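You operate a simulated robot arm through the tools that you are given. There is no shell and no other tool. Be economical: measure what you need, move in short steps, check, and stop when the job is done.

You run a simulated two-armed robot. Do the job below in one go: nothing can be reset, and whatever is moved stays where it is left.

## Task
Pick up the measuring cylinder with the green foot with one hand, pass it to the other hand and put it on the low shelf of the grey bench. Set down upright: measuring cylinder with the green foot.

The check looks at the end state, three seconds after you hand in, the way a careful person would. Anything else that was tipped, shoved, dropped, spilled or broken makes it a failure.

## Robot
Two 7-joint arms with two-finger parallel grippers on one trunk, on a base that drives. Base frame: it is fixed to the floor where the robot stands at the start and does not move with it; the origin is under the middle of the robot, x ahead of it, y to its left, z up. Readings come in cm, rad, newtons and seconds.
The left shoulder is at the start at [7, 16.3, 124.5], the right one opposite. With the tool pointing down near the work surface each hand reaches from about 38 to 88 cm from the robot's upright axis, wherever it stands, measured 20 degrees to its own side. Places, roughly: low shelf of the grey bench [70, -70, 20]. Payload 3.43 kg a hand.
The TCP of each hand is the grasp point between the finger pads, 3.4 cm short of the fingertips. In the tool frame z runs along the fingers and y along their closing line. Largest opening 12.8 cm; finger width 2.4, thickness 1.2; the body of the gripper, 4.8 by 13 cm, starts 9.6 cm behind the TCP.
Orientation is that of the tool frame in the base frame, as [roll, pitch, yaw] about the fixed x, y, z axes, in that order (R = Rz(yaw) Ry(pitch) Rx(roll)). With the fingers straight down and closing along the base's y, the tool's x points along the base's -x, its y along +y and its z along -z.

## Interface
- The arms move only by the tool drive_tool. It takes "left_rows", "right_rows" or both (then of equal length, played together; a hand with none holds still); each is a list of rows, each an object of numbers (a shift or turn left out is 0, a gripper value left out holds the last): "dx", "dy", "dz": the shift along the tool's x, y, z in units of 30 mm (1.0 is 30 mm); "rx", "ry", "rz": the turn, a rotation vector about the tool's x, y, z in units of 6 degrees (1.0 is 6 degrees); "grip": the gripper command, from -1 (fully open) to 1 (shut), values between in proportion. In form: [{"dx": .., "dy": .., "dz": .., "rx": .., "ry": .., "rz": .., "grip": ..}, ...]. A call has 1 to 20 rows; each row shifts and turns the commanded pose from where the row before left it, along the tool's axes as they then stand. A call with a number of a shift or a turn outside -1 to 1 is refused whole. Each row takes 0.2 s and may step no farther than 5 cm and 0.15 rad from the row before; otherwise, or with a gripper value out of range, the whole call is refused. Where a pose cannot be reached the arm comes as near as it can. A force on the tool above 40 N (or 10 N above the force at the start of the call, whichever is more), or a blocked arm, ends the call early, and 0.2 s more pass. The fingers move at their own pace (about 15.3 cm/s each) and stop on an object; they squeeze with about 36 N. The grip force told is the motor's: it shows also when the fingers shut on nothing. Time passes only in rows, and 0.2 s behind the last, so rows that do not move let the fingers close. It gives the time, the measured TCP pose, the force on the tool (base axes), the opening and the grip force at its end, in the units of the frame above (readings bear some noise), with the torque about the TCP (base axes, N m) and any sound that the robot's microphone picked up.
- Cameras (640 x 400 px; columns grow to the right, rows downward): "scene" is now at [11.7, -4.93, 145.62]; the picture's right is [-0.57, -0.82, 0.00], its down [-0.59, 0.41, -0.70] and it looks along [0.57, -0.40, -0.72] (base axes); focal length 273 px, centre (320, 200). "left" rides on the left gripper at [7.6, 1.1, -16] in its tool frame; the picture's right is [-0.15, 0.99, 0.00], its down [-0.88, -0.13, -0.46] and it looks along [-0.45, -0.07, 0.89] (tool axes); focal length 234 px, centre (320, 200). "right" rides on the right gripper at [7.6, -1.1, -16] in its tool frame; the picture's right is [0.15, 0.99, 0.00], its down [-0.88, 0.13, -0.46] and it looks along [-0.45, 0.07, 0.89] (tool axes); focal length 234 px, centre (320, 200). There is no depth. A picture from a camera that has moved, and an enlarged one, comes with that camera's place and axes in the base frame and with its lens.
- grab_frame(camera): a new picture of that camera. The clock stands still meanwhile.
- slide_trunk(by): slides the trunk up (or, below 0, down) by that many cm; the arms and the scene camera ride with it, the base frame stays. It gives what a move gives, with no picture.
- drive_base(legs): drives the robot by 1 to 6 legs, each [ahead, left, turn to the left] in cm, cm and rad, along the robot's own axes; the way and the turn of a leg run together, so that a leg with both is an arc; at most 150 cm and 3.142 rad a leg. The arms and the cameras ride along, it lands a little off, and it stops where it bumps. It gives what a move gives.
- turn_head(pan, tilt): turns the head with the scene camera to pan (to the left, within 1.501 rad either way) and tilt (down, from -0.506 to 1.204), counted from straight ahead of the robot. It gives what a move gives.
- enlarge(camera, box): a new picture of the part [left, top, right, bottom] of that camera's present view, enlarged. The clock stands still meanwhile.
- job_done(): hands the job in; it is judged then, once.

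Go step by step. Nothing tells you exact positions but the pictures and the camera data: compare them with the known pose of the tool, close in by small moves and look again before you grip or let go. The budget is 120 turns and 92 pictures, counting those below and the enlarged ones. Unless the task says otherwise, let go and move clear before handing in, and close with one line.

The tools are called after ">>>" as a command line: name --argument value ..., lists and objects as JSON in quotes. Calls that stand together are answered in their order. drive_tool: Moves the arms, as the interface text tells. Its arguments: {"type":"object","properties":{"left_rows":{"type":"array","items":{"type":"object","properties":{"dx":{"type":"number"},"dy":{"type":"number"},"dz":{"type":"number"},"rx":{"type":"number"},"ry":{"type":"number"},"rz":{"type":"number"},"grip":{"type":"number"}}}},"right_rows":{"type":"array","items":{"type":"object","properties":{"dx":{"type":"number"},"dy":{"type":"number"},"dz":{"type":"number"},"rx":{"type":"number"},"ry":{"type":"number"},"rz":{"type":"number"},"grip":{"type":"number"}}}}},"required":[]} The other tools are called the same way: slide_trunk (by) slides the trunk up or down; drive_base (legs) drives the base; turn_head (pan, tilt) turns the head that bears the scene camera; grab_frame (camera) takes a picture; enlarge (camera, box) takes an enlarged picture of a part of a camera's view; job_done () hands the job in.

At the start:

```text
t: 0.0
left_position: [36.17, -0.16, 113.39]
left_ee_rot: [-3.141, 0.001, -3.14]
left_force: [0.3, -0.3, -0.2]
left_wrist_torque: [0.0, 0.04, 0.01]
left_width: 12.78
left_finger_force: 0.1
right_position: [37.85, -46.68, 116.75]
right_ee_rot: [3.14, 0.0, 3.141]
right_force: [0.7, -0.3, 0.2]
right_wrist_torque: [-0.03, 0.04, -0.03]
right_width: 12.79
right_finger_force: 0.1
trunk travel left (down, up): [-72.5, 21.5]
robot x, y, heading: [-0.22, 0.22, -0.003]
head pan, tilt: [-0.602, 0.799]
```

scene: 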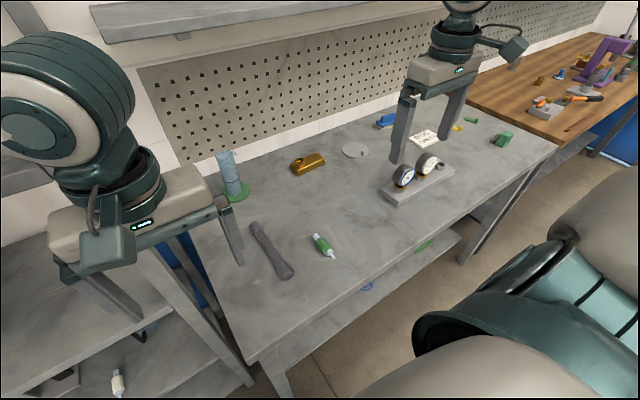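
right: 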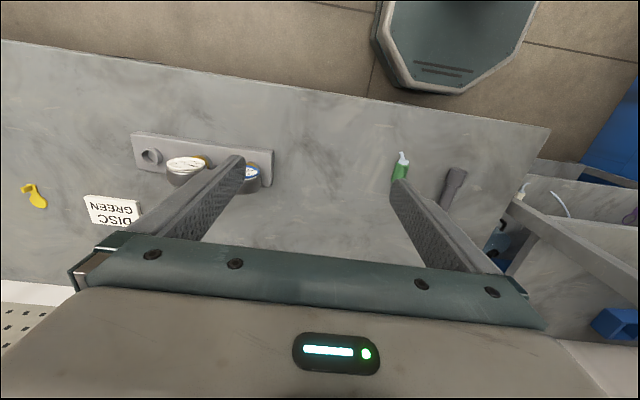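
left: 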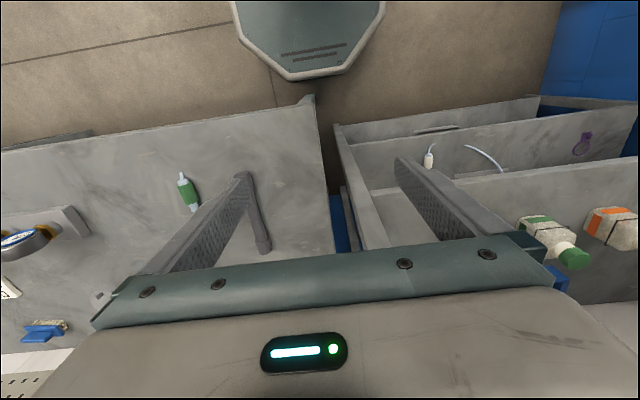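

The cylinder with the green foot stands near (78, -19), on the far side of the grey bench. I'll take closer looks at it and at the low shelf.

>>> enlarge --camera "scene" --box '[180, 120, 340, 220]'

>>> enlarge --camera "scene" --box '[240, 200, 480, 350]'

>>> enlarge --camera "scene" --box '[360, 90, 560, 215]'

```text
4.00 times, centred on (260, 170) of scene
camera zoom: at [11.7, -4.93, 145.62], right [-0.57, -0.82, 0.0], down [-0.59, 0.41, -0.7], along [0.57, -0.4, -0.72], focal length 1091 px, centre (560, 320)
```

zoom: 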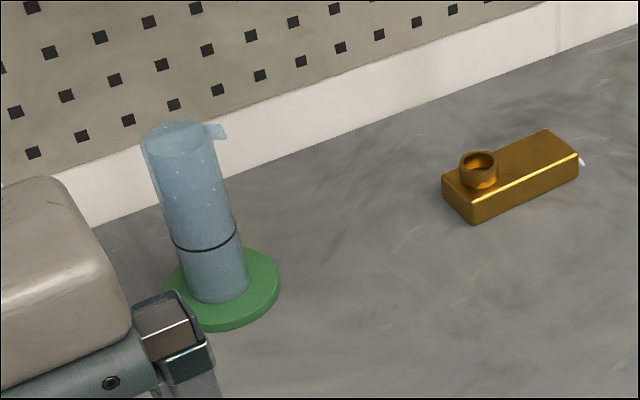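

```text
2.67 times, centred on (360, 275) of scene
camera zoom: at [11.7, -4.93, 145.62], right [-0.57, -0.82, 0.0], down [-0.59, 0.41, -0.7], along [0.57, -0.4, -0.72], focal length 727 px, centre (213, 0)
```

zoom: 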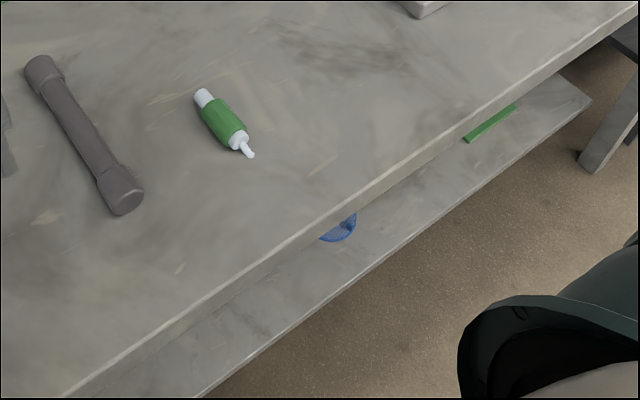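

```text
3.20 times, centred on (460, 152) of scene
camera zoom: at [11.7, -4.93, 145.62], right [-0.57, -0.82, 0.0], down [-0.59, 0.41, -0.7], along [0.57, -0.4, -0.72], focal length 873 px, centre (-128, 352)
```

zoom: 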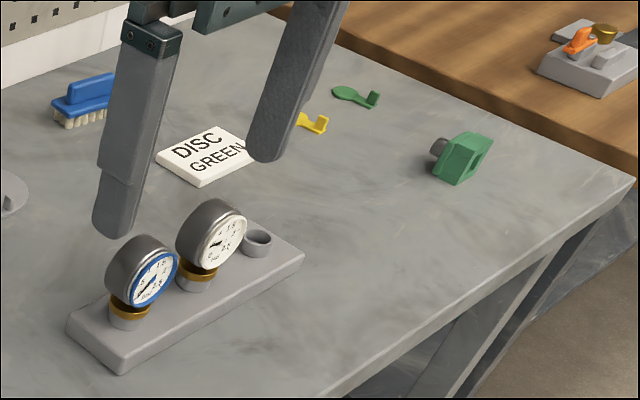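

The cylinder is about 4.5 cm wide and 16 cm tall, with its spout facing roughly -y. The plan is for the left hand to pick it from above, the right hand to take it horizontally, and then the right hand to place it on the shelf. First I drive to the right so the cylinder lies ahead of the left arm.

>>> drive_base --legs '[[0, -42, 0]]'

>>> turn_head --pan 0.2 --tilt 0.7

>>> grab_frame --camera "scene"

>>> grab_frame --camera "left"

```text
t: 1.7
left_position: [36.11, -19.8, 113.86]
left_ee_rot: [-3.13, 0.007, -3.094]
left_force: [0.8, -0.3, -0.4]
left_wrist_torque: [0.02, 0.01, -0.01]
left_width: 12.8
left_finger_force: 0.0
right_position: [37.65, -67.06, 116.99]
right_ee_rot: [-3.14, 0.004, -3.128]
right_force: [-0.1, 0.2, -0.4]
right_wrist_torque: [0.0, 0.0, -0.05]
right_width: 12.8
right_finger_force: 0.0
trunk travel left (down, up): [-72.5, 21.5]
robot x, y, heading: [-0.14, -21.17, 0.016]
head pan, tilt: [-0.602, 0.799]
stopped in leg 1: the robot was blocked; the commanded pose is now the measured one
```

```text
t: 2.9
left_position: [36.06, -19.82, 113.9]
left_ee_rot: [-3.129, 0.01, -3.102]
left_force: [-0.3, 0.4, 0.8]
left_wrist_torque: [0.0, 0.03, 0.02]
left_width: 12.81
left_finger_force: 0.1
right_position: [37.36, -66.91, 117.14]
right_ee_rot: [-3.137, 0.005, -3.132]
right_force: [0.5, -0.3, -0.3]
right_wrist_torque: [0.03, 0.02, 0.01]
right_width: 12.77
right_finger_force: 0.1
trunk travel left (down, up): [-72.5, 21.5]
robot x, y, heading: [-0.26, -21.59, 0.016]
head pan, tilt: [0.201, 0.7]
```

```text
85 pictures are left
camera scene: at [12.33, -18.84, 146.49], right [0.21, -0.98, 0.01], down [-0.63, -0.14, -0.77], along [0.75, 0.15, -0.64], focal length 273 px, centre (320, 200)
```

scene: 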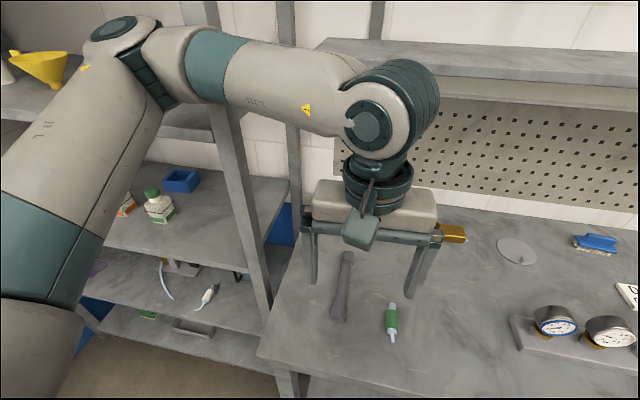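

```text
84 pictures are left
camera left: at [28.18, -18.82, 129.71], right [0.11, 0.99, -0.01], down [0.88, -0.09, 0.46], along [0.46, -0.06, -0.89], focal length 234 px, centre (320, 200)
```

left: 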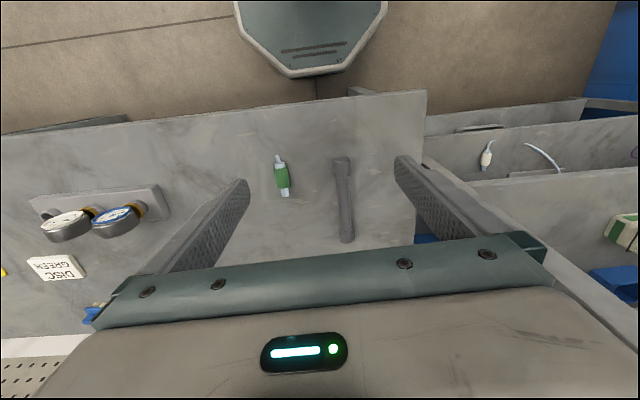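

The base was blocked after 21 cm. I'll look to the right and down to find out what stopped it.

>>> turn_head --pan -1.2 --tilt 1.0

>>> grab_frame --camera "scene"

>>> turn_head --pan -1.5 --tilt 0.6

>>> grab_frame --camera "scene"

```text
t: 4.4
left_position: [36.06, -19.81, 113.88]
left_ee_rot: [-3.128, 0.01, -3.101]
left_force: [0.6, 0.5, 0.7]
left_wrist_torque: [-0.01, 0.04, -0.02]
left_width: 12.79
left_finger_force: 0.2
right_position: [37.34, -66.87, 117.21]
right_ee_rot: [-3.136, 0.005, -3.13]
right_force: [-1.4, -0.5, 1.0]
right_wrist_torque: [0.0, 0.0, 0.02]
right_width: 12.82
right_finger_force: 0.1
trunk travel left (down, up): [-72.5, 21.5]
robot x, y, heading: [-0.11, -21.27, 0.008]
head pan, tilt: [-1.201, 1.0]
```

```text
83 pictures are left
camera scene: at [6.63, -27.1, 144.19], right [-0.93, -0.37, 0.0], down [-0.31, 0.78, -0.55], along [0.21, -0.51, -0.84], focal length 273 px, centre (320, 200)
```

scene: 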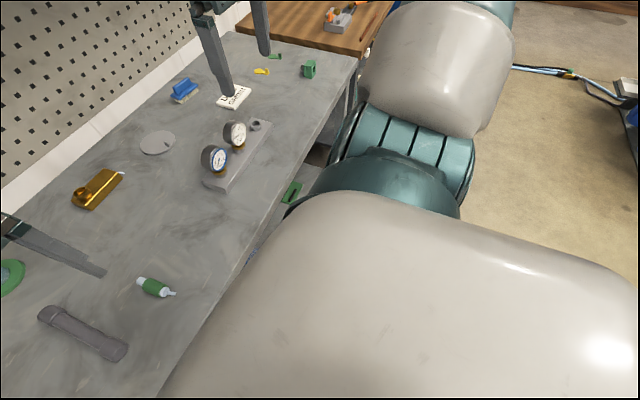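

```text
t: 5.2
left_position: [35.96, -19.8, 114.01]
left_ee_rot: [-3.125, 0.008, -3.101]
left_force: [-0.4, -0.6, 0.7]
left_wrist_torque: [0.02, 0.0, -0.03]
left_width: 12.83
left_finger_force: 0.0
right_position: [37.36, -66.93, 117.17]
right_ee_rot: [-3.137, 0.005, -3.132]
right_force: [0.2, -0.4, -0.1]
right_wrist_torque: [0.03, 0.0, 0.01]
right_width: 12.8
right_finger_force: 0.1
trunk travel left (down, up): [-72.5, 21.5]
robot x, y, heading: [-0.15, -21.04, 0.007]
head pan, tilt: [-1.499, 0.6]
```

```text
82 pictures are left
camera scene: at [4.75, -29.41, 147.39], right [-1.0, -0.08, -0.01], down [-0.04, 0.56, -0.83], along [0.07, -0.83, -0.56], focal length 273 px, centre (320, 200)
```

scene: 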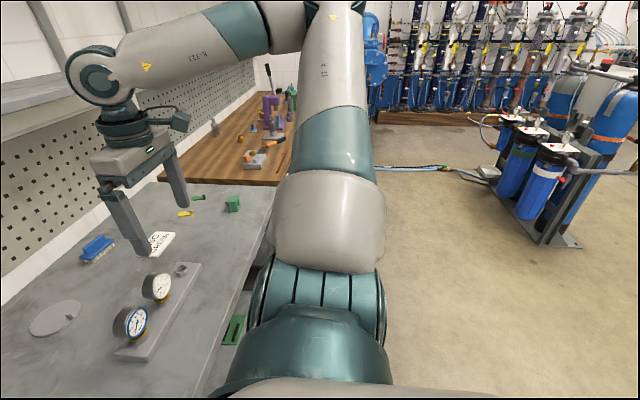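

The right side is clear, so the left arm may be catching on the rack post. I'll look left.

>>> turn_head --pan 0.9 --tilt 0.5

>>> grab_frame --camera "scene"

>>> turn_head --pan 0.3 --tilt 0.1

>>> grab_frame --camera "scene"

```text
t: 7.5
left_position: [36.03, -19.71, 114.07]
left_ee_rot: [-3.128, 0.01, -3.102]
left_force: [-0.4, -0.2, 0.2]
left_wrist_torque: [0.01, -0.04, 0.03]
left_width: 12.81
left_finger_force: 0.0
right_position: [37.43, -67.03, 117.12]
right_ee_rot: [-3.137, 0.005, -3.131]
right_force: [0.1, 0.3, 0.2]
right_wrist_torque: [0.0, 0.01, -0.03]
right_width: 12.78
right_finger_force: 0.1
trunk travel left (down, up): [-72.5, 21.5]
robot x, y, heading: [-0.18, -21.33, 0.01]
head pan, tilt: [0.901, 0.499]
```

```text
81 pictures are left
camera scene: at [9.61, -13.41, 148.21], right [0.79, -0.61, 0.01], down [-0.29, -0.38, -0.88], along [0.54, 0.69, -0.48], focal length 273 px, centre (320, 200)
```

scene: 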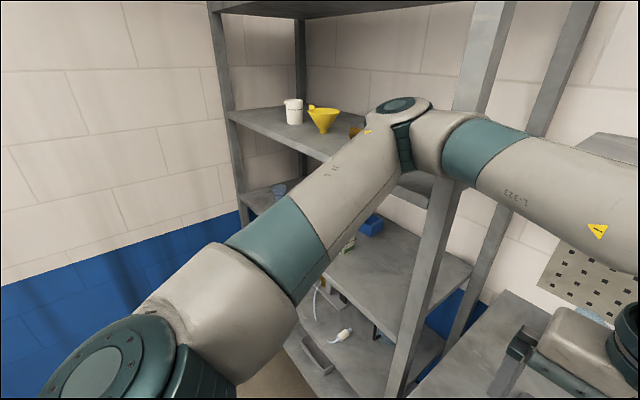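

```text
t: 8.4
left_position: [36.15, -19.8, 113.82]
left_ee_rot: [-3.128, 0.01, -3.101]
left_force: [-0.5, 0.6, 0.2]
left_wrist_torque: [0.0, 0.01, -0.04]
left_width: 12.79
left_finger_force: 0.1
right_position: [37.49, -67.02, 117.21]
right_ee_rot: [-3.135, 0.006, -3.132]
right_force: [-0.3, -0.7, 0.1]
right_wrist_torque: [0.01, 0.0, 0.0]
right_width: 12.8
right_finger_force: 0.1
trunk travel left (down, up): [-72.5, 21.5]
robot x, y, heading: [0.1, -21.5, 0.007]
head pan, tilt: [0.3, 0.099]
```

```text
80 pictures are left
camera scene: at [12.77, -17.75, 151.97], right [0.31, -0.95, 0.01], down [-0.09, -0.04, -1.0], along [0.95, 0.3, -0.1], focal length 273 px, centre (320, 200)
```

scene: 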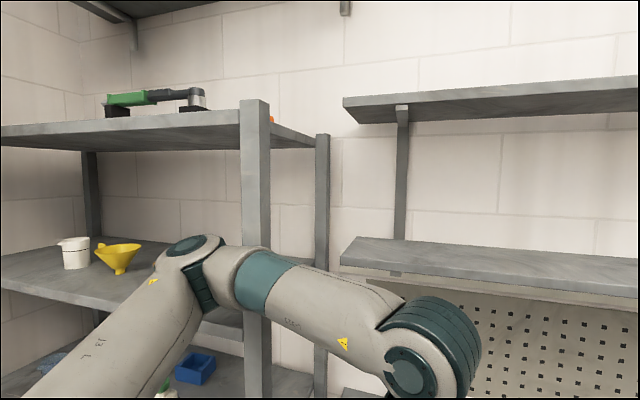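

The left elbow is hooked on the rack post, which explains the stop. I'll back off to the left and pick with the right hand using a forward-tilted grasp, since a shelf hangs above. I'll also view that shelf for its depth.

>>> drive_base --legs '[[0, 15, 0]]'

>>> turn_head --pan -0.2 --tilt 0.4

>>> grab_frame --camera "scene"

```text
t: 9.8
left_position: [36.5, -5.62, 113.6]
left_ee_rot: [-3.136, 0.002, -3.106]
left_force: [0.6, 0.0, 0.8]
left_wrist_torque: [-0.04, 0.01, 0.0]
left_width: 12.82
left_finger_force: 0.0
right_position: [37.79, -52.82, 116.53]
right_ee_rot: [3.138, -0.001, -3.134]
right_force: [-0.8, 0.4, -0.5]
right_wrist_torque: [0.01, 0.01, 0.01]
right_width: 12.81
right_finger_force: 0.0
trunk travel left (down, up): [-72.5, 21.5]
robot x, y, heading: [-0.39, -6.16, 0.008]
head pan, tilt: [0.3, 0.099]
```

```text
t: 10.8
left_position: [36.61, -5.51, 113.76]
left_ee_rot: [-3.136, 0.002, -3.106]
left_force: [0.1, -0.8, -0.2]
left_wrist_torque: [0.02, 0.01, 0.02]
left_width: 12.8
left_finger_force: 0.1
right_position: [37.82, -52.76, 116.52]
right_ee_rot: [3.138, -0.003, -3.135]
right_force: [0.5, 0.1, -0.2]
right_wrist_torque: [0.0, -0.02, 0.02]
right_width: 12.8
right_finger_force: 0.1
trunk travel left (down, up): [-72.5, 21.5]
robot x, y, heading: [-0.56, -6.26, 0.007]
head pan, tilt: [-0.201, 0.4]
```

```text
79 pictures are left
camera scene: at [13.84, -8.41, 149.13], right [-0.19, -0.98, 0.0], down [-0.38, 0.07, -0.92], along [0.9, -0.18, -0.39], focal length 273 px, centre (320, 200)
```

scene: 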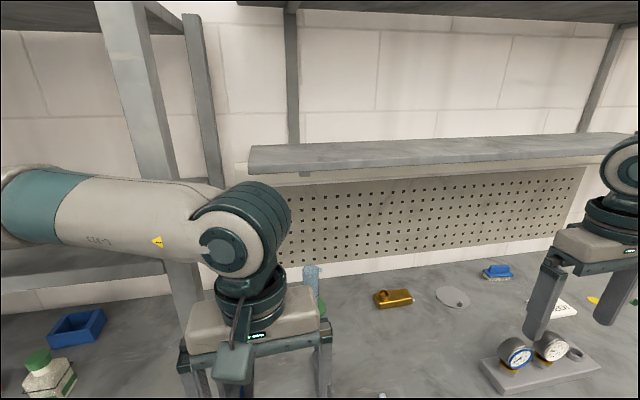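

The overhead shelf front sits near x≈71 to 75 at z≈131, so a tilted approach is needed. I'll move the left hand out of the way, a little left and back, and look at the cylinder again.

>>> drive_tool --left_rows '[{"dx": 0.6, "dy": 0.6}, {"dx": 0.6, "dy": 0.6}, {"dx": 0.4, "dy": 0.6}, {"dy": 0.6}, {"dy": 0.6}, {"dy": 0.6}]'

>>> turn_head --pan -0.2 --tilt 0.75

>>> grab_frame --camera "scene"

```text
t: 12.2
left_position: [30.74, 4.19, 114.35]
left_ee_rot: [3.14, 0.008, -3.105]
left_force: [-0.4, 0.0, 0.2]
left_wrist_torque: [-0.03, -0.01, 0.0]
left_width: 12.8
left_finger_force: 0.2
left hand out of reach, approached as far as the arm can: row 6
right_position: [36.95, -53.36, 116.66]
right_ee_rot: [3.134, 0.009, -3.135]
right_force: [0.0, 0.4, 0.2]
right_wrist_torque: [-0.04, -0.02, -0.03]
right_width: 12.8
right_finger_force: 0.0
trunk travel left (down, up): [-72.5, 21.5]
robot x, y, heading: [-0.13, -6.63, 0.007]
head pan, tilt: [-0.201, 0.4]
```

```text
t: 13.0
left_position: [30.82, 4.21, 114.41]
left_ee_rot: [3.141, 0.009, -3.104]
left_force: [-1.0, -0.2, -0.5]
left_wrist_torque: [0.0, 0.02, -0.03]
left_width: 12.8
left_finger_force: 0.1
right_position: [37.02, -53.35, 116.58]
right_ee_rot: [3.133, 0.007, -3.133]
right_force: [0.4, 0.3, 0.2]
right_wrist_torque: [0.02, 0.0, 0.01]
right_width: 12.79
right_finger_force: 0.1
trunk travel left (down, up): [-72.5, 21.5]
robot x, y, heading: [-0.53, -6.07, 0.006]
head pan, tilt: [-0.201, 0.75]
```

```text
78 pictures are left
camera scene: at [11.7, -8.89, 146.12], right [-0.19, -0.98, -0.01], down [-0.66, 0.13, -0.74], along [0.72, -0.14, -0.68], focal length 273 px, centre (320, 200)
```

scene: 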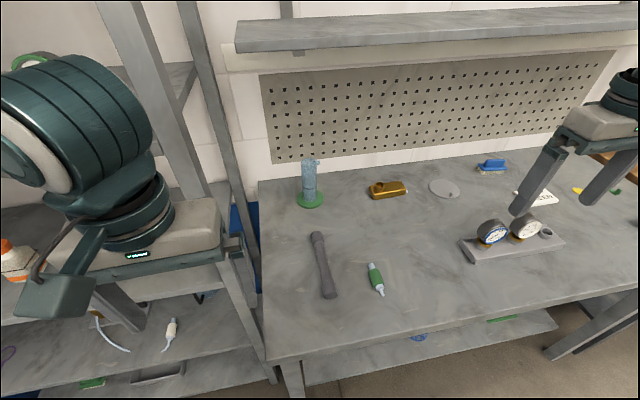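

>>> enlarge --camera "scene" --box '[270, 145, 350, 215]'

```text
5.71 times, centred on (310, 180) of scene
camera zoom: at [11.7, -8.89, 146.12], right [-0.19, -0.98, -0.01], down [-0.66, 0.13, -0.74], along [0.72, -0.14, -0.68], focal length 1559 px, centre (377, 314)
```

zoom: 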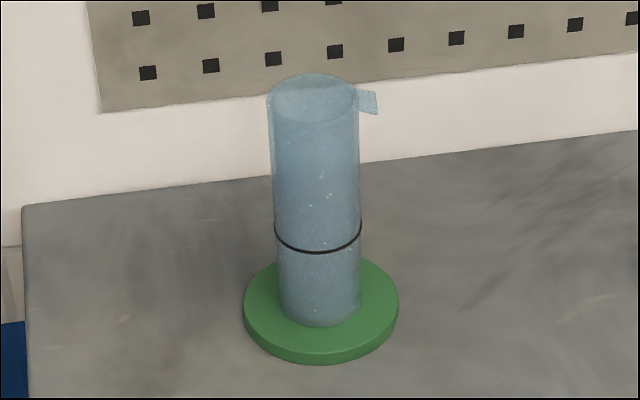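

The cylinder axis is at about (76.3, -18.2), its top is at z≈100.7, the foot is 8.8 cm across, and the spout points to -y. I bring the right hand over in front of it and pitch it up to 30° below horizontal.

>>> drive_tool --right_rows '[{"dx": -0.36, "dy": 0.97}, {"dx": -0.36, "dy": 0.97}, {"dx": -0.36, "dy": 0.97}, {"dx": -0.36, "dy": 0.97}, {"dx": -0.36, "dy": 0.97}, {"dx": -0.36, "dy": 0.97}, {"dx": -0.36, "dy": 0.97}, {"dx": -0.36, "dy": 0.97}, {"dx": -0.36, "dy": 0.97}, {"dx": -0.36, "dy": 0.97}, {"dx": -0.36, "dy": 0.97}, {"dx": -0.36, "dy": 0.97}, {"ry": -1}, {"ry": -1}, {"ry": -1}, {"ry": -1}, {"ry": -1}]'

>>> grab_frame --camera "scene"

```text
t: 16.6
left_position: [30.84, 4.39, 114.28]
left_ee_rot: [3.141, 0.009, -3.103]
left_force: [-0.2, 0.0, 0.8]
left_wrist_torque: [0.01, -0.02, 0.02]
left_width: 12.83
left_finger_force: 0.0
right_position: [49.41, -18.57, 117.24]
right_ee_rot: [3.131, 0.533, -3.138]
right_force: [0.1, -0.2, 0.1]
right_wrist_torque: [-0.02, 0.0, 0.05]
right_width: 12.79
right_finger_force: 0.1
right hand out of reach, approached as far as the arm can: row 12
trunk travel left (down, up): [-72.5, 21.5]
robot x, y, heading: [-0.26, -6.39, 0.008]
head pan, tilt: [-0.201, 0.75]
```

```text
76 pictures are left
camera scene: at [11.7, -8.81, 146.12], right [-0.19, -0.98, -0.01], down [-0.66, 0.13, -0.74], along [0.72, -0.14, -0.68], focal length 273 px, centre (320, 200)
```

scene: 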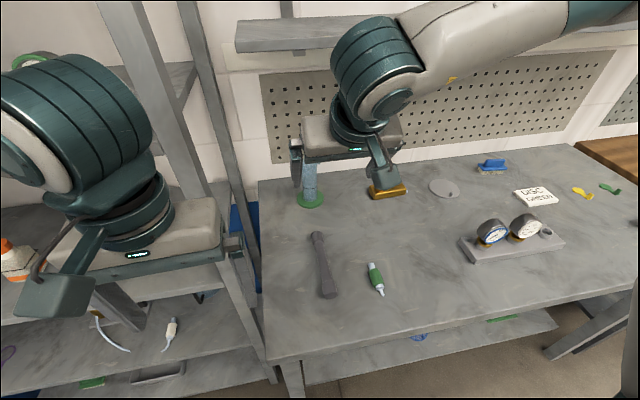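

>>> drive_tool --right_rows '[{"ry": -1}, {"ry": -1}, {"ry": -1}, {"ry": -1}, {"ry": -1}]'

>>> grab_frame --camera "scene"

>>> grab_frame --camera "right"

```text
t: 17.8
left_position: [30.77, 4.19, 114.31]
left_ee_rot: [3.141, 0.008, -3.105]
left_force: [0.8, 0.0, -0.8]
left_wrist_torque: [0.04, 0.01, 0.03]
left_width: 12.8
left_finger_force: 0.0
right_position: [54.7, -18.91, 119.11]
right_ee_rot: [3.123, 1.052, 3.137]
right_force: [0.1, 0.3, -0.6]
right_wrist_torque: [-0.04, 0.02, -0.01]
right_width: 12.81
right_finger_force: 0.0
right hand out of reach, approached as far as the arm can: row 3, 4, 5
trunk travel left (down, up): [-72.5, 21.5]
robot x, y, heading: [-0.03, -6.04, 0.01]
head pan, tilt: [-0.201, 0.75]
```

```text
75 pictures are left
camera scene: at [11.69, -8.8, 146.12], right [-0.19, -0.98, -0.01], down [-0.66, 0.13, -0.74], along [0.72, -0.14, -0.68], focal length 273 px, centre (320, 200)
```

scene: 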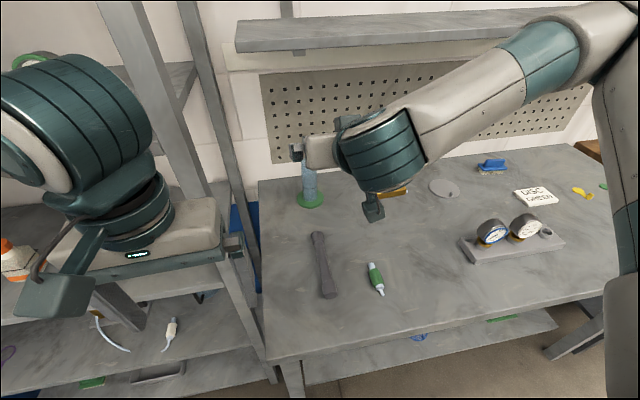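

```text
74 pictures are left
camera right: at [37.15, -20.21, 120.45], right [-0.08, 0.99, -0.12], down [0.04, 0.12, 0.99], along [1.0, 0.08, -0.05], focal length 234 px, centre (320, 200)
```

right: 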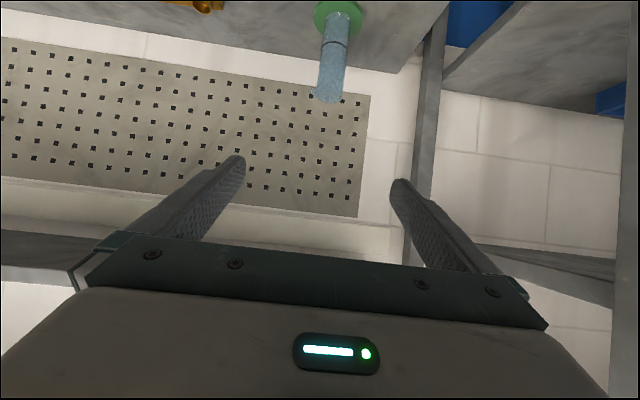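

The cylinder is centred between the fingers in the inverted wrist view. Next I lower the hand to a pre-grasp behind the cylinder.

>>> drive_tool --right_rows '[{"dx": 0.55, "dz": 0.76, "dy": 0.03}, {"dx": 0.55, "dz": 0.76, "dy": 0.03}, {"dx": 0.55, "dz": 0.76, "dy": 0.03}, {"dx": 0.55, "dz": 0.76, "dy": 0.03}, {"dx": 0.55, "dz": 0.76, "dy": 0.03}, {"dx": 0.55, "dz": 0.76, "dy": 0.03}, {"dx": 0.55, "dz": 0.76, "dy": 0.03}, {"dx": 0.55, "dz": 0.76, "dy": 0.03}, {}]'

>>> grab_frame --camera "scene"

>>> grab_frame --camera "right"

```text
t: 19.8
left_position: [30.82, 4.22, 114.35]
left_ee_rot: [-3.141, 0.008, -3.103]
left_force: [-0.2, 0.2, 0.7]
left_wrist_torque: [0.03, -0.02, 0.01]
left_width: 12.79
left_finger_force: 0.0
right_position: [64.38, -26.06, 103.7]
right_ee_rot: [3.124, 1.054, 3.136]
right_force: [0.9, -0.5, -0.2]
right_wrist_torque: [-0.01, -0.02, 0.0]
right_width: 12.78
right_finger_force: 0.0
right hand out of reach, approached as far as the arm can: row 1, 2, 3, 4, 5, 6, 7, 8
trunk travel left (down, up): [-72.5, 21.5]
robot x, y, heading: [-0.13, -6.51, 0.009]
head pan, tilt: [-0.201, 0.75]
```

```text
73 pictures are left
camera scene: at [11.69, -8.78, 146.12], right [-0.19, -0.98, -0.01], down [-0.66, 0.13, -0.74], along [0.72, -0.14, -0.68], focal length 273 px, centre (320, 200)
```

scene: 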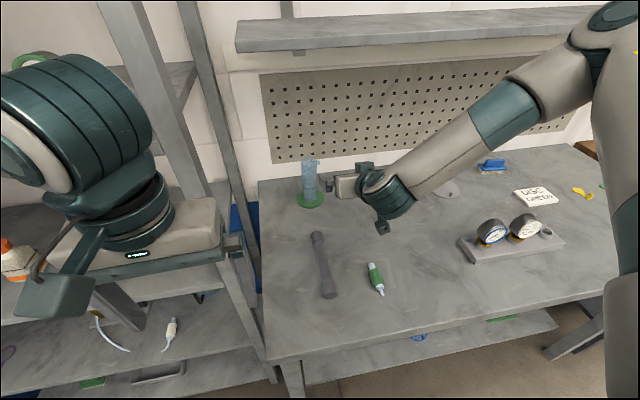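

```text
72 pictures are left
camera right: at [46.72, -27.47, 105.09], right [-0.08, 0.99, -0.12], down [0.04, 0.12, 0.99], along [1.0, 0.08, -0.05], focal length 234 px, centre (320, 200)
```

right: 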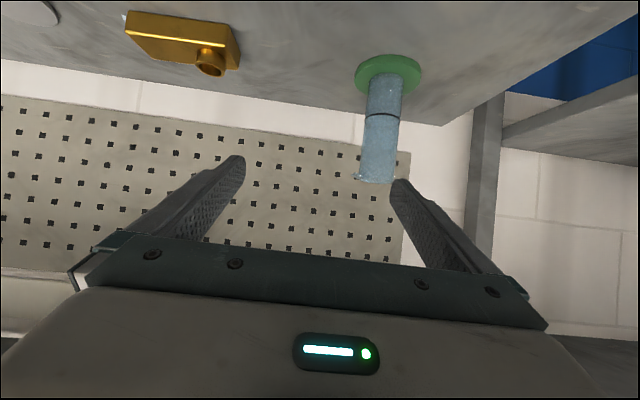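

The arm cannot hold a straight-ahead heading here, so I'll yaw the hand about 40° to the left while backing off slightly. That suits the arm's geometry and also the later handover.

>>> drive_tool --right_rows '[{"rx": -0.868, "rz": -0.496, "dz": -0.4}, {"rx": -0.868, "rz": -0.496, "dz": -0.4}, {"rx": -0.868, "rz": -0.496, "dz": -0.4}, {"rx": -0.868, "rz": -0.496, "dz": -0.4}, {"rx": -0.868, "rz": -0.496, "dz": -0.4}, {"rx": -0.868, "rz": -0.496, "dz": -0.4}, {"rx": -0.868, "rz": -0.496}, {}]'

>>> grab_frame --camera "scene"

>>> grab_frame --camera "right"

```text
t: 21.6
left_position: [30.87, 4.24, 114.38]
left_ee_rot: [3.141, 0.01, -3.104]
left_force: [-0.7, 0.0, -0.3]
left_wrist_torque: [0.01, 0.02, -0.01]
left_width: 12.8
left_finger_force: 0.1
right_position: [58.64, -27.31, 109.56]
right_ee_rot: [3.136, 1.058, -2.404]
right_force: [0.6, 0.5, 0.2]
right_wrist_torque: [0.0, 0.03, 0.0]
right_width: 12.78
right_finger_force: 0.1
right hand out of reach, approached as far as the arm can: row 1, 2
trunk travel left (down, up): [-72.5, 21.5]
robot x, y, heading: [0.04, -6.54, 0.007]
head pan, tilt: [-0.201, 0.75]
```

```text
71 pictures are left
camera scene: at [11.68, -8.77, 146.12], right [-0.19, -0.98, -0.01], down [-0.66, 0.13, -0.74], along [0.72, -0.14, -0.68], focal length 273 px, centre (320, 200)
```

scene: 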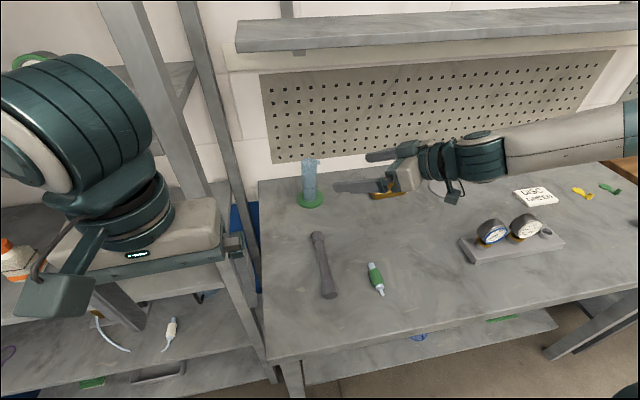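

```text
70 pictures are left
camera right: at [46.44, -40.05, 110.77], right [-0.72, 0.68, -0.13], down [-0.06, 0.12, 0.99], along [0.69, 0.72, -0.04], focal length 234 px, centre (320, 200)
```

right: 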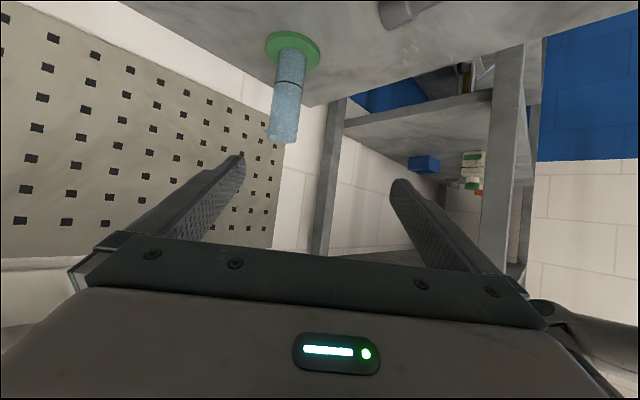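

The pose is reachable now, and the wrist camera puts the foot at about (77, -19), which agrees. I move to a pre-grasp 10 cm short.

>>> drive_tool --right_rows '[{"dx": 0.297, "dy": -0.266, "dz": 0.743}, {"dx": 0.297, "dy": -0.266, "dz": 0.743}, {"dx": 0.297, "dy": -0.266, "dz": 0.743}, {"dx": 0.297, "dy": -0.266, "dz": 0.743}, {"dx": 0.297, "dy": -0.266, "dz": 0.743}, {"dx": 0.297, "dy": -0.266, "dz": 0.743}, {"dx": 0.297, "dy": -0.266, "dz": 0.743}, {}]'

>>> grab_frame --camera "scene"

>>> grab_frame --camera "right"

```text
t: 23.4
left_position: [30.98, 4.29, 114.26]
left_ee_rot: [3.14, 0.01, -3.106]
left_force: [0.6, -0.5, 0.1]
left_wrist_torque: [0.02, 0.04, -0.01]
left_width: 12.8
left_finger_force: 0.1
right_position: [69.37, -27.5, 106.25]
right_ee_rot: [3.134, 1.051, -2.405]
right_force: [0.7, 0.0, -0.6]
right_wrist_torque: [0.01, 0.04, -0.01]
right_width: 12.79
right_finger_force: 0.1
right hand out of reach, approached as far as the arm can: row 3, 4, 5, 6, 7
trunk travel left (down, up): [-72.5, 21.5]
robot x, y, heading: [0.11, -6.24, 0.012]
head pan, tilt: [-0.201, 0.75]
```

```text
69 pictures are left
camera scene: at [11.69, -8.76, 146.13], right [-0.19, -0.98, -0.01], down [-0.66, 0.13, -0.74], along [0.72, -0.14, -0.68], focal length 273 px, centre (320, 200)
```

scene: 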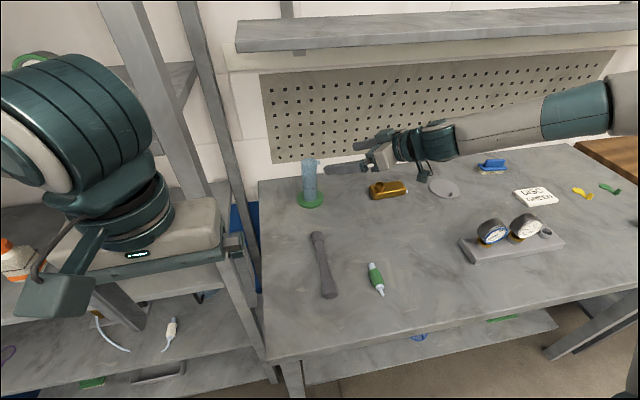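

```text
68 pictures are left
camera right: at [57.15, -40.12, 107.66], right [-0.72, 0.68, -0.12], down [-0.06, 0.12, 0.99], along [0.69, 0.72, -0.05], focal length 234 px, centre (320, 200)
```

right: 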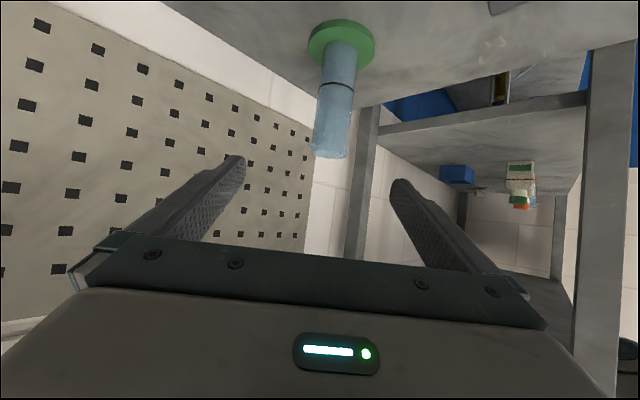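

The arm geometry is limiting again because the target sits too far inboard for this shoulder. I'll retract and turn the base about 0.35 rad to the left, so the cylinder lies to the right hand's own side.

>>> drive_tool --right_rows '[{"dz": -1}, {"dz": -1}, {"dz": -1}, {"dz": -1}, {"dz": -1}, {"dz": -1}, {"dz": -1}, {"dz": -1}, {"dz": -1}, {"dz": -1}, {"dz": -1, "dx": -0.5}, {"dx": -0.5}]'

>>> drive_base --legs '[[-3, 0, 0], [0, 0, 0.35]]'

>>> turn_head --pan -0.5 --tilt 0.7

>>> grab_frame --camera "scene"

```text
t: 26.0
left_position: [30.89, 4.31, 114.28]
left_ee_rot: [-3.141, 0.009, -3.105]
left_force: [0.2, 1.5, 0.5]
left_wrist_torque: [-0.01, -0.01, 0.0]
left_width: 12.78
left_finger_force: 0.1
right_position: [49.04, -45.85, 125.04]
right_ee_rot: [3.135, 1.057, -2.405]
right_force: [-0.2, 0.1, 0.5]
right_wrist_torque: [0.02, -0.02, 0.03]
right_width: 12.79
right_finger_force: 0.1
trunk travel left (down, up): [-72.5, 21.5]
robot x, y, heading: [-0.45, -6.3, 0.008]
head pan, tilt: [-0.201, 0.75]
```

```text
t: 27.9
left_position: [22.98, 14.99, 113.9]
left_ee_rot: [-3.139, 0.0, -2.756]
left_force: [0.0, -1.2, -0.2]
left_wrist_torque: [0.01, 0.0, -0.02]
left_width: 12.83
left_finger_force: 0.0
right_position: [57.38, -25.78, 124.7]
right_ee_rot: [3.13, 1.05, -2.06]
right_force: [0.3, 0.6, -0.6]
right_wrist_torque: [0.0, -0.01, -0.02]
right_width: 12.78
right_finger_force: 0.2
trunk travel left (down, up): [-72.5, 21.5]
robot x, y, heading: [-3.47, -6.4, 0.36]
head pan, tilt: [-0.201, 0.75]
```

```text
t: 28.7
left_position: [23.09, 15.02, 113.91]
left_ee_rot: [-3.139, -0.001, -2.756]
left_force: [-1.1, -0.1, -0.5]
left_wrist_torque: [-0.03, 0.01, 0.03]
left_width: 12.79
left_finger_force: 0.0
right_position: [57.34, -25.85, 124.89]
right_ee_rot: [3.131, 1.048, -2.061]
right_force: [0.0, 0.0, 0.2]
right_wrist_torque: [-0.05, 0.01, 0.02]
right_width: 12.81
right_finger_force: 0.1
trunk travel left (down, up): [-72.5, 21.5]
robot x, y, heading: [-3.64, -6.44, 0.357]
head pan, tilt: [-0.499, 0.7]
```

```text
67 pictures are left
camera scene: at [9.78, -6.09, 146.44], right [-0.14, -0.99, 0.0], down [-0.64, 0.09, -0.76], along [0.76, -0.11, -0.64], focal length 273 px, centre (320, 200)
```

scene: 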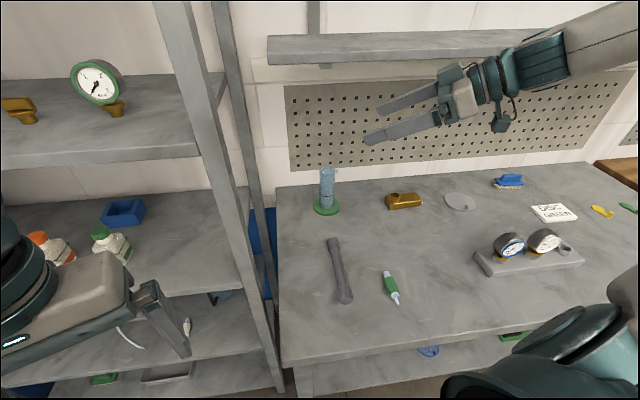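

The base turned freely. I yaw the hand to azimuth 35° and move to the pre-grasp point.

>>> drive_tool --right_rows '[{"rx": 0.868, "rz": 0.496}, {"rx": 0.868, "rz": 0.496}, {"rx": 0.868, "rz": 0.496}, {"rx": 0.868, "rz": 0.496}, {"rx": 0.434, "rz": 0.248}, {"dx": 0.635, "dy": -0.17, "dz": 0.8}, {"dx": 0.635, "dy": -0.17, "dz": 0.8}, {"dx": 0.635, "dy": -0.17, "dz": 0.8}, {"dx": 0.635, "dy": -0.17, "dz": 0.8}, {"dx": 0.635, "dy": -0.17, "dz": 0.8}, {"dx": 0.635, "dy": -0.17, "dz": 0.8}, {"dx": 0.635, "dy": -0.17, "dz": 0.8}, {"dx": 0.635, "dy": -0.17, "dz": 0.8}, {"dx": 0.635, "dy": -0.17, "dz": 0.8}, {"dx": 0.635, "dy": -0.17, "dz": 0.8}, {}]'

>>> grab_frame --camera "scene"

>>> grab_frame --camera "right"

```text
t: 32.1
left_position: [22.95, 15.03, 113.98]
left_ee_rot: [-3.138, -0.001, -2.756]
left_force: [0.1, -0.6, 0.5]
left_wrist_torque: [-0.02, -0.01, 0.0]
left_width: 12.81
left_finger_force: 0.0
right_position: [69.11, -23.27, 96.03]
right_ee_rot: [3.134, 1.048, -2.527]
right_force: [-0.6, 0.6, -0.3]
right_wrist_torque: [0.01, -0.01, -0.03]
right_width: 12.8
right_finger_force: 0.0
trunk travel left (down, up): [-72.5, 21.5]
robot x, y, heading: [-3.38, -6.34, 0.358]
head pan, tilt: [-0.499, 0.7]
```

```text
66 pictures are left
camera scene: at [9.74, -6.12, 146.44], right [-0.14, -0.99, 0.0], down [-0.64, 0.09, -0.77], along [0.76, -0.11, -0.64], focal length 273 px, centre (320, 200)
```

scene: 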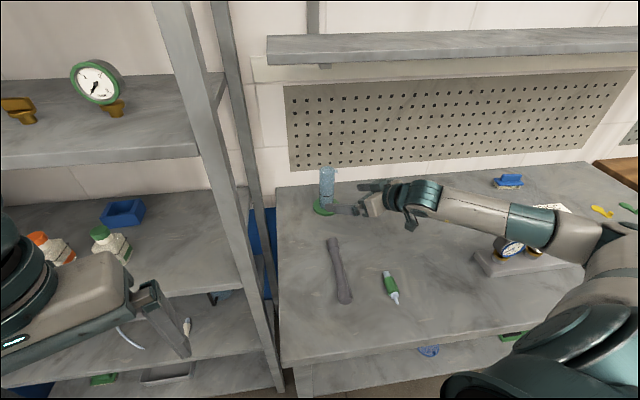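

```text
65 pictures are left
camera right: at [55.49, -34.41, 97.51], right [-0.63, 0.76, -0.12], down [-0.04, 0.13, 0.99], along [0.77, 0.63, -0.05], focal length 234 px, centre (320, 200)
```

right: 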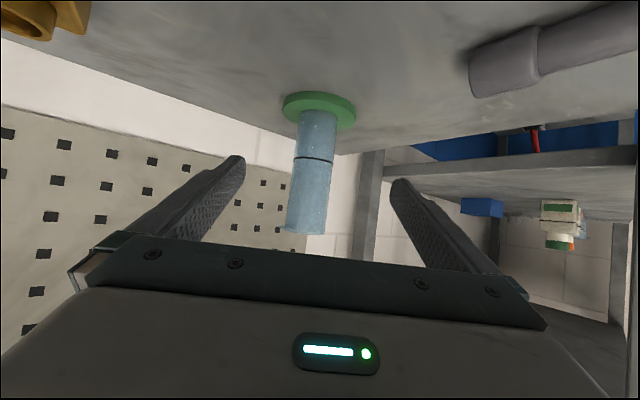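

Reached; the foot is at (76.8, -18.8) and well centred. Before the final approach I check the forearm's clearance to the gauges.

>>> enlarge --camera "scene" --box '[320, 160, 640, 360]'

>>> drive_tool --right_rows '[{"dx": -0.06, "dy": -0.1, "dz": 0.6}, {"dx": -0.06, "dy": -0.1, "dz": 0.6}, {"dx": -0.06, "dz": 0.6}, {"dz": 0.6}, {"dz": 0.5}, {"dz": 0.4}, {}]'

>>> grab_frame --camera "right"

>>> enlarge --camera "scene" --box '[280, 140, 440, 240]'

```text
2.00 times, centred on (480, 260) of scene
camera zoom: at [9.74, -6.12, 146.44], right [-0.14, -0.99, 0.0], down [-0.64, 0.09, -0.77], along [0.76, -0.11, -0.64], focal length 546 px, centre (0, 80)
```

zoom: 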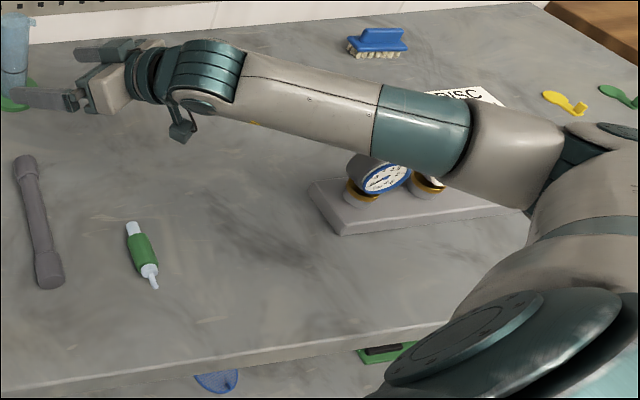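

```text
t: 33.7
left_position: [22.92, 15.09, 113.96]
left_ee_rot: [-3.139, 0.0, -2.755]
left_force: [0.0, -0.3, -0.2]
left_wrist_torque: [0.0, 0.02, 0.01]
left_width: 12.79
left_finger_force: 0.0
right_position: [76.93, -18.75, 91.72]
right_ee_rot: [3.135, 1.047, -2.531]
right_force: [-0.5, -0.5, -0.1]
right_wrist_torque: [0.01, -0.02, -0.01]
right_width: 12.83
right_finger_force: 0.1
trunk travel left (down, up): [-72.5, 21.5]
robot x, y, heading: [-3.74, -5.93, 0.357]
head pan, tilt: [-0.499, 0.7]
```

```text
63 pictures are left
camera right: at [63.27, -29.84, 93.19], right [-0.63, 0.76, -0.12], down [-0.04, 0.13, 0.99], along [0.77, 0.63, -0.05], focal length 234 px, centre (320, 200)
```

right: 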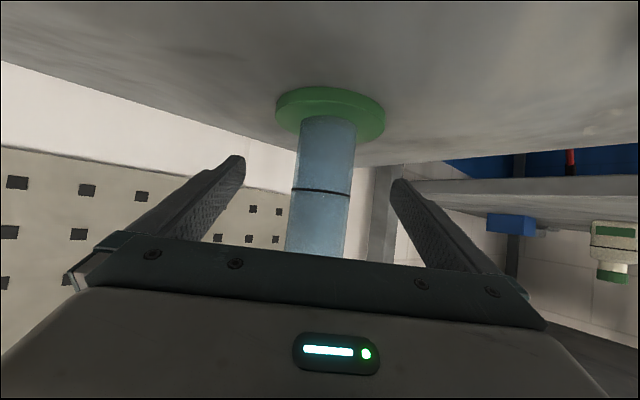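

```text
4.00 times, centred on (360, 190) of scene
camera zoom: at [9.77, -6.13, 146.44], right [-0.14, -0.99, 0.0], down [-0.64, 0.09, -0.76], along [0.76, -0.11, -0.64], focal length 1091 px, centre (160, 240)
```

zoom: 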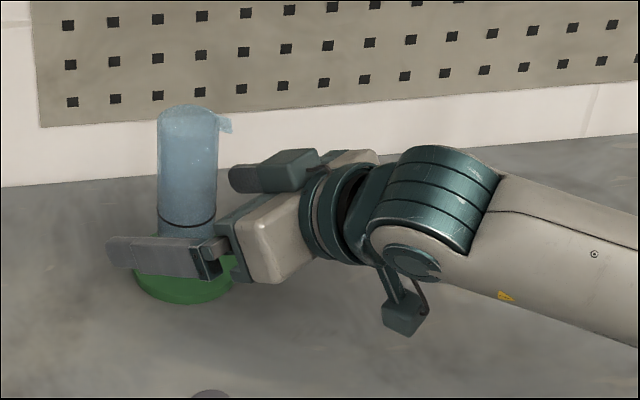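

The cylinder is between the fingers, so I close.

>>> drive_tool --right_rows '[{"grip": -0.4}, {"grip": 0}, {"grip": 0.4}, {"grip": 1}, {}, {}]'

>>> grab_frame --camera "right"

```text
t: 35.1
left_position: [22.98, 15.13, 113.85]
left_ee_rot: [-3.138, 0.0, -2.755]
left_force: [-0.5, -0.5, -0.2]
left_wrist_torque: [-0.02, 0.01, 0.02]
left_width: 12.8
left_finger_force: 0.0
right_position: [76.96, -18.66, 91.75]
right_ee_rot: [3.135, 1.047, -2.529]
right_force: [-0.7, 0.3, 0.8]
right_wrist_torque: [0.05, -0.05, 0.04]
right_width: 4.4
right_finger_force: 35.6
trunk travel left (down, up): [-72.5, 21.5]
robot x, y, heading: [-3.44, -6.58, 0.357]
head pan, tilt: [-0.499, 0.7]
```

```text
61 pictures are left
camera right: at [63.26, -29.83, 93.19], right [-0.63, 0.76, -0.12], down [-0.04, 0.13, 0.99], along [0.77, 0.63, -0.05], focal length 234 px, centre (320, 200)
```

right: 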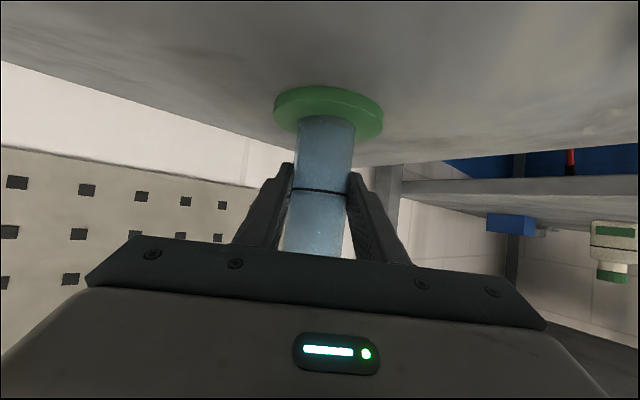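

Gripped at 4.4 cm. I lift straight up 8 cm, then draw back horizontally.

>>> drive_tool --right_rows '[{"dx": -0.29, "dz": -0.167}, {"dx": -0.577, "dz": -0.333}, {"dx": -0.577, "dz": -0.333}, {"dx": -0.577, "dz": -0.333}, {"dx": -0.29, "dz": -0.167}, {"dx": 0.25, "dz": -0.433}, {"dx": 0.45, "dz": -0.78}, {"dx": 0.45, "dz": -0.78}, {"dx": 0.45, "dz": -0.78}, {"dx": 0.45, "dz": -0.78}, {"dx": 0.25, "dz": -0.433}, {}]'

>>> grab_frame --camera "scene"

```text
t: 37.7
left_position: [22.94, 14.93, 114.02]
left_ee_rot: [-3.137, 0.0, -2.755]
left_force: [-0.8, 1.0, -0.3]
left_wrist_torque: [-0.02, -0.01, -0.01]
left_width: 12.78
left_finger_force: 0.0
right_position: [65.81, -26.79, 99.74]
right_ee_rot: [3.133, 1.046, -2.528]
right_force: [-0.3, 0.1, -2.5]
right_wrist_torque: [-0.02, 0.04, -0.01]
right_width: 4.37
right_finger_force: 35.6
trunk travel left (down, up): [-72.5, 21.5]
robot x, y, heading: [-3.37, -6.19, 0.36]
head pan, tilt: [-0.499, 0.7]
```

```text
60 pictures are left
camera scene: at [9.85, -6.13, 146.43], right [-0.14, -0.99, 0.0], down [-0.64, 0.09, -0.76], along [0.76, -0.11, -0.64], focal length 273 px, centre (320, 200)
```

scene: 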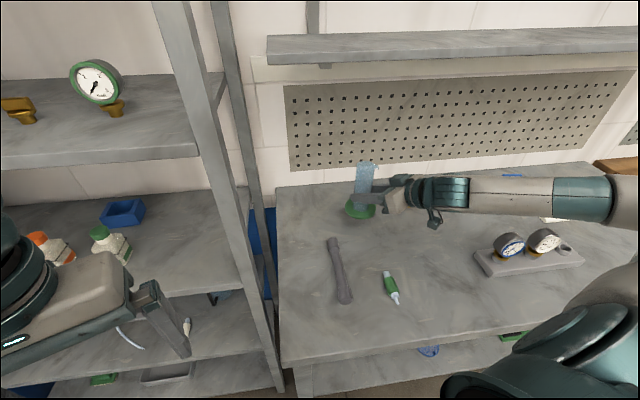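

Lifted, with a load of about 2.5 N. I raise it further, then back the base away from the bench.

>>> drive_tool --right_rows '[{"dx": -0.4, "dz": -0.23}, {"dx": -0.63, "dz": -0.36}, {"dx": -0.63, "dz": -0.36}, {"dx": -0.63, "dz": -0.36}, {"dx": -0.63, "dz": -0.36}, {"dx": -0.63, "dz": -0.36}, {"dx": -0.3, "dz": -0.17}, {}]'

>>> drive_base --legs '[[-33, 0, 0]]'

>>> turn_head --pan -0.36 --tilt 0.7

>>> grab_frame --camera "scene"

```text
t: 39.5
left_position: [22.89, 14.97, 114.09]
left_ee_rot: [-3.14, -0.001, -2.756]
left_force: [0.0, -0.2, 0.4]
left_wrist_torque: [0.02, -0.02, 0.01]
left_width: 12.82
left_finger_force: 0.0
right_position: [65.79, -26.8, 112.88]
right_ee_rot: [3.134, 1.047, -2.529]
right_force: [-1.2, -0.4, -1.2]
right_wrist_torque: [0.0, 0.02, -0.01]
right_width: 4.36
right_finger_force: 36.0
trunk travel left (down, up): [-72.5, 21.5]
robot x, y, heading: [-3.52, -6.22, 0.357]
head pan, tilt: [-0.499, 0.7]
```

```text
t: 41.7
left_position: [-7.52, 3.66, 113.86]
left_ee_rot: [-3.139, 0.0, -2.756]
left_force: [0.1, 0.6, -0.1]
left_wrist_torque: [0.02, 0.0, -0.01]
left_width: 12.82
left_finger_force: 0.0
right_position: [35.36, -38.18, 112.98]
right_ee_rot: [3.132, 1.047, -2.531]
right_force: [-0.2, -0.8, -0.7]
right_wrist_torque: [0.01, 0.0, 0.03]
right_width: 4.38
right_finger_force: 36.2
trunk travel left (down, up): [-72.5, 21.5]
robot x, y, heading: [-33.56, -17.75, 0.363]
head pan, tilt: [-0.499, 0.7]
```

```text
t: 42.4
left_position: [-7.63, 3.55, 114.01]
left_ee_rot: [-3.139, -0.001, -2.756]
left_force: [-0.1, -0.1, 0.6]
left_wrist_torque: [-0.02, -0.03, 0.05]
left_width: 12.81
left_finger_force: 0.1
right_position: [35.15, -38.22, 113.06]
right_ee_rot: [3.135, 1.048, -2.529]
right_force: [0.1, 0.7, -1.2]
right_wrist_torque: [0.05, 0.04, 0.0]
right_width: 4.33
right_finger_force: 36.2
trunk travel left (down, up): [-72.5, 21.5]
robot x, y, heading: [-34.12, -17.7, 0.361]
head pan, tilt: [-0.36, 0.7]
```

```text
59 pictures are left
camera scene: at [-20.74, -16.39, 146.45], right [0.0, -1.0, 0.0], down [-0.64, 0.0, -0.77], along [0.77, 0.0, -0.64], focal length 273 px, centre (320, 200)
```

scene: 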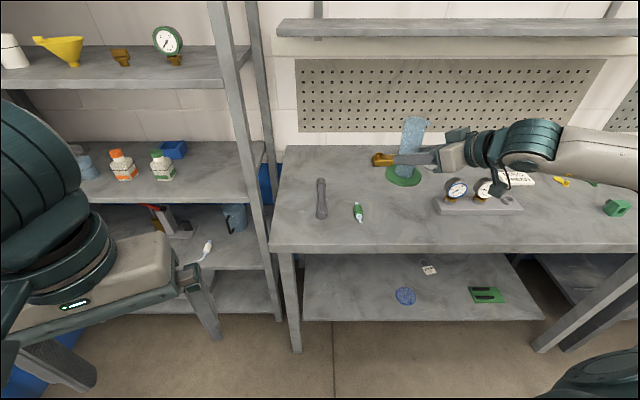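

The shelf is in clear view. Its left part around (57, -37) is free, with the blue disc at (55, -60) and the tag at (71, -77). I square up to the bench and move to open space for the handover.

>>> drive_base --legs '[[0, 0, -0.36], [-12, -25, 0]]'

>>> turn_head --pan 0 --tilt 0.75

>>> grab_frame --camera "scene"

```text
t: 45.4
left_position: [-13.65, -32.2, 113.87]
left_ee_rot: [-3.137, 0.001, -3.114]
left_force: [0.6, 0.8, 0.1]
left_wrist_torque: [-0.03, 0.02, -0.01]
left_width: 12.83
left_finger_force: 0.0
right_position: [11.76, -86.3, 113.03]
right_ee_rot: [3.135, 1.048, -2.887]
right_force: [-0.4, 0.2, -1.6]
right_wrist_torque: [0.01, 0.03, 0.0]
right_width: 4.39
right_finger_force: 35.9
trunk travel left (down, up): [-72.5, 21.5]
robot x, y, heading: [-45.81, -42.92, -0.004]
head pan, tilt: [-0.36, 0.7]
```

```text
t: 46.2
left_position: [-13.71, -32.28, 114.02]
left_ee_rot: [-3.138, 0.0, -3.112]
left_force: [-0.1, -0.3, 0.4]
left_wrist_torque: [-0.03, -0.03, 0.01]
left_width: 12.81
left_finger_force: 0.0
right_position: [11.72, -86.39, 112.91]
right_ee_rot: [3.132, 1.048, -2.889]
right_force: [0.7, -0.1, -1.2]
right_wrist_torque: [-0.01, 0.04, 0.0]
right_width: 4.37
right_finger_force: 35.9
trunk travel left (down, up): [-72.5, 21.5]
robot x, y, heading: [-45.85, -42.74, 0.003]
head pan, tilt: [0.0, 0.75]
```

```text
58 pictures are left
camera scene: at [-32.48, -43.36, 146.01], right [0.0, -1.0, 0.0], down [-0.68, 0.0, -0.73], along [0.73, 0.0, -0.68], focal length 273 px, centre (320, 200)
```

scene: 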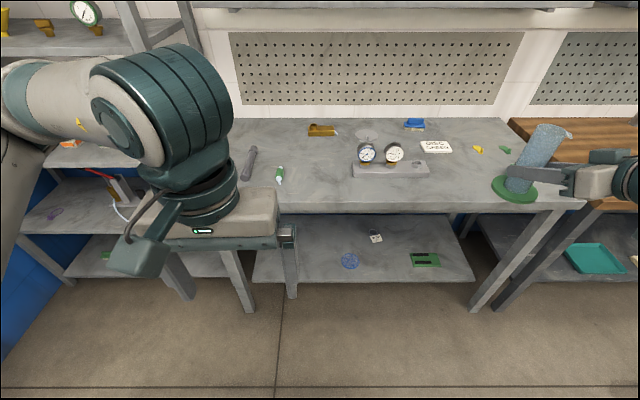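

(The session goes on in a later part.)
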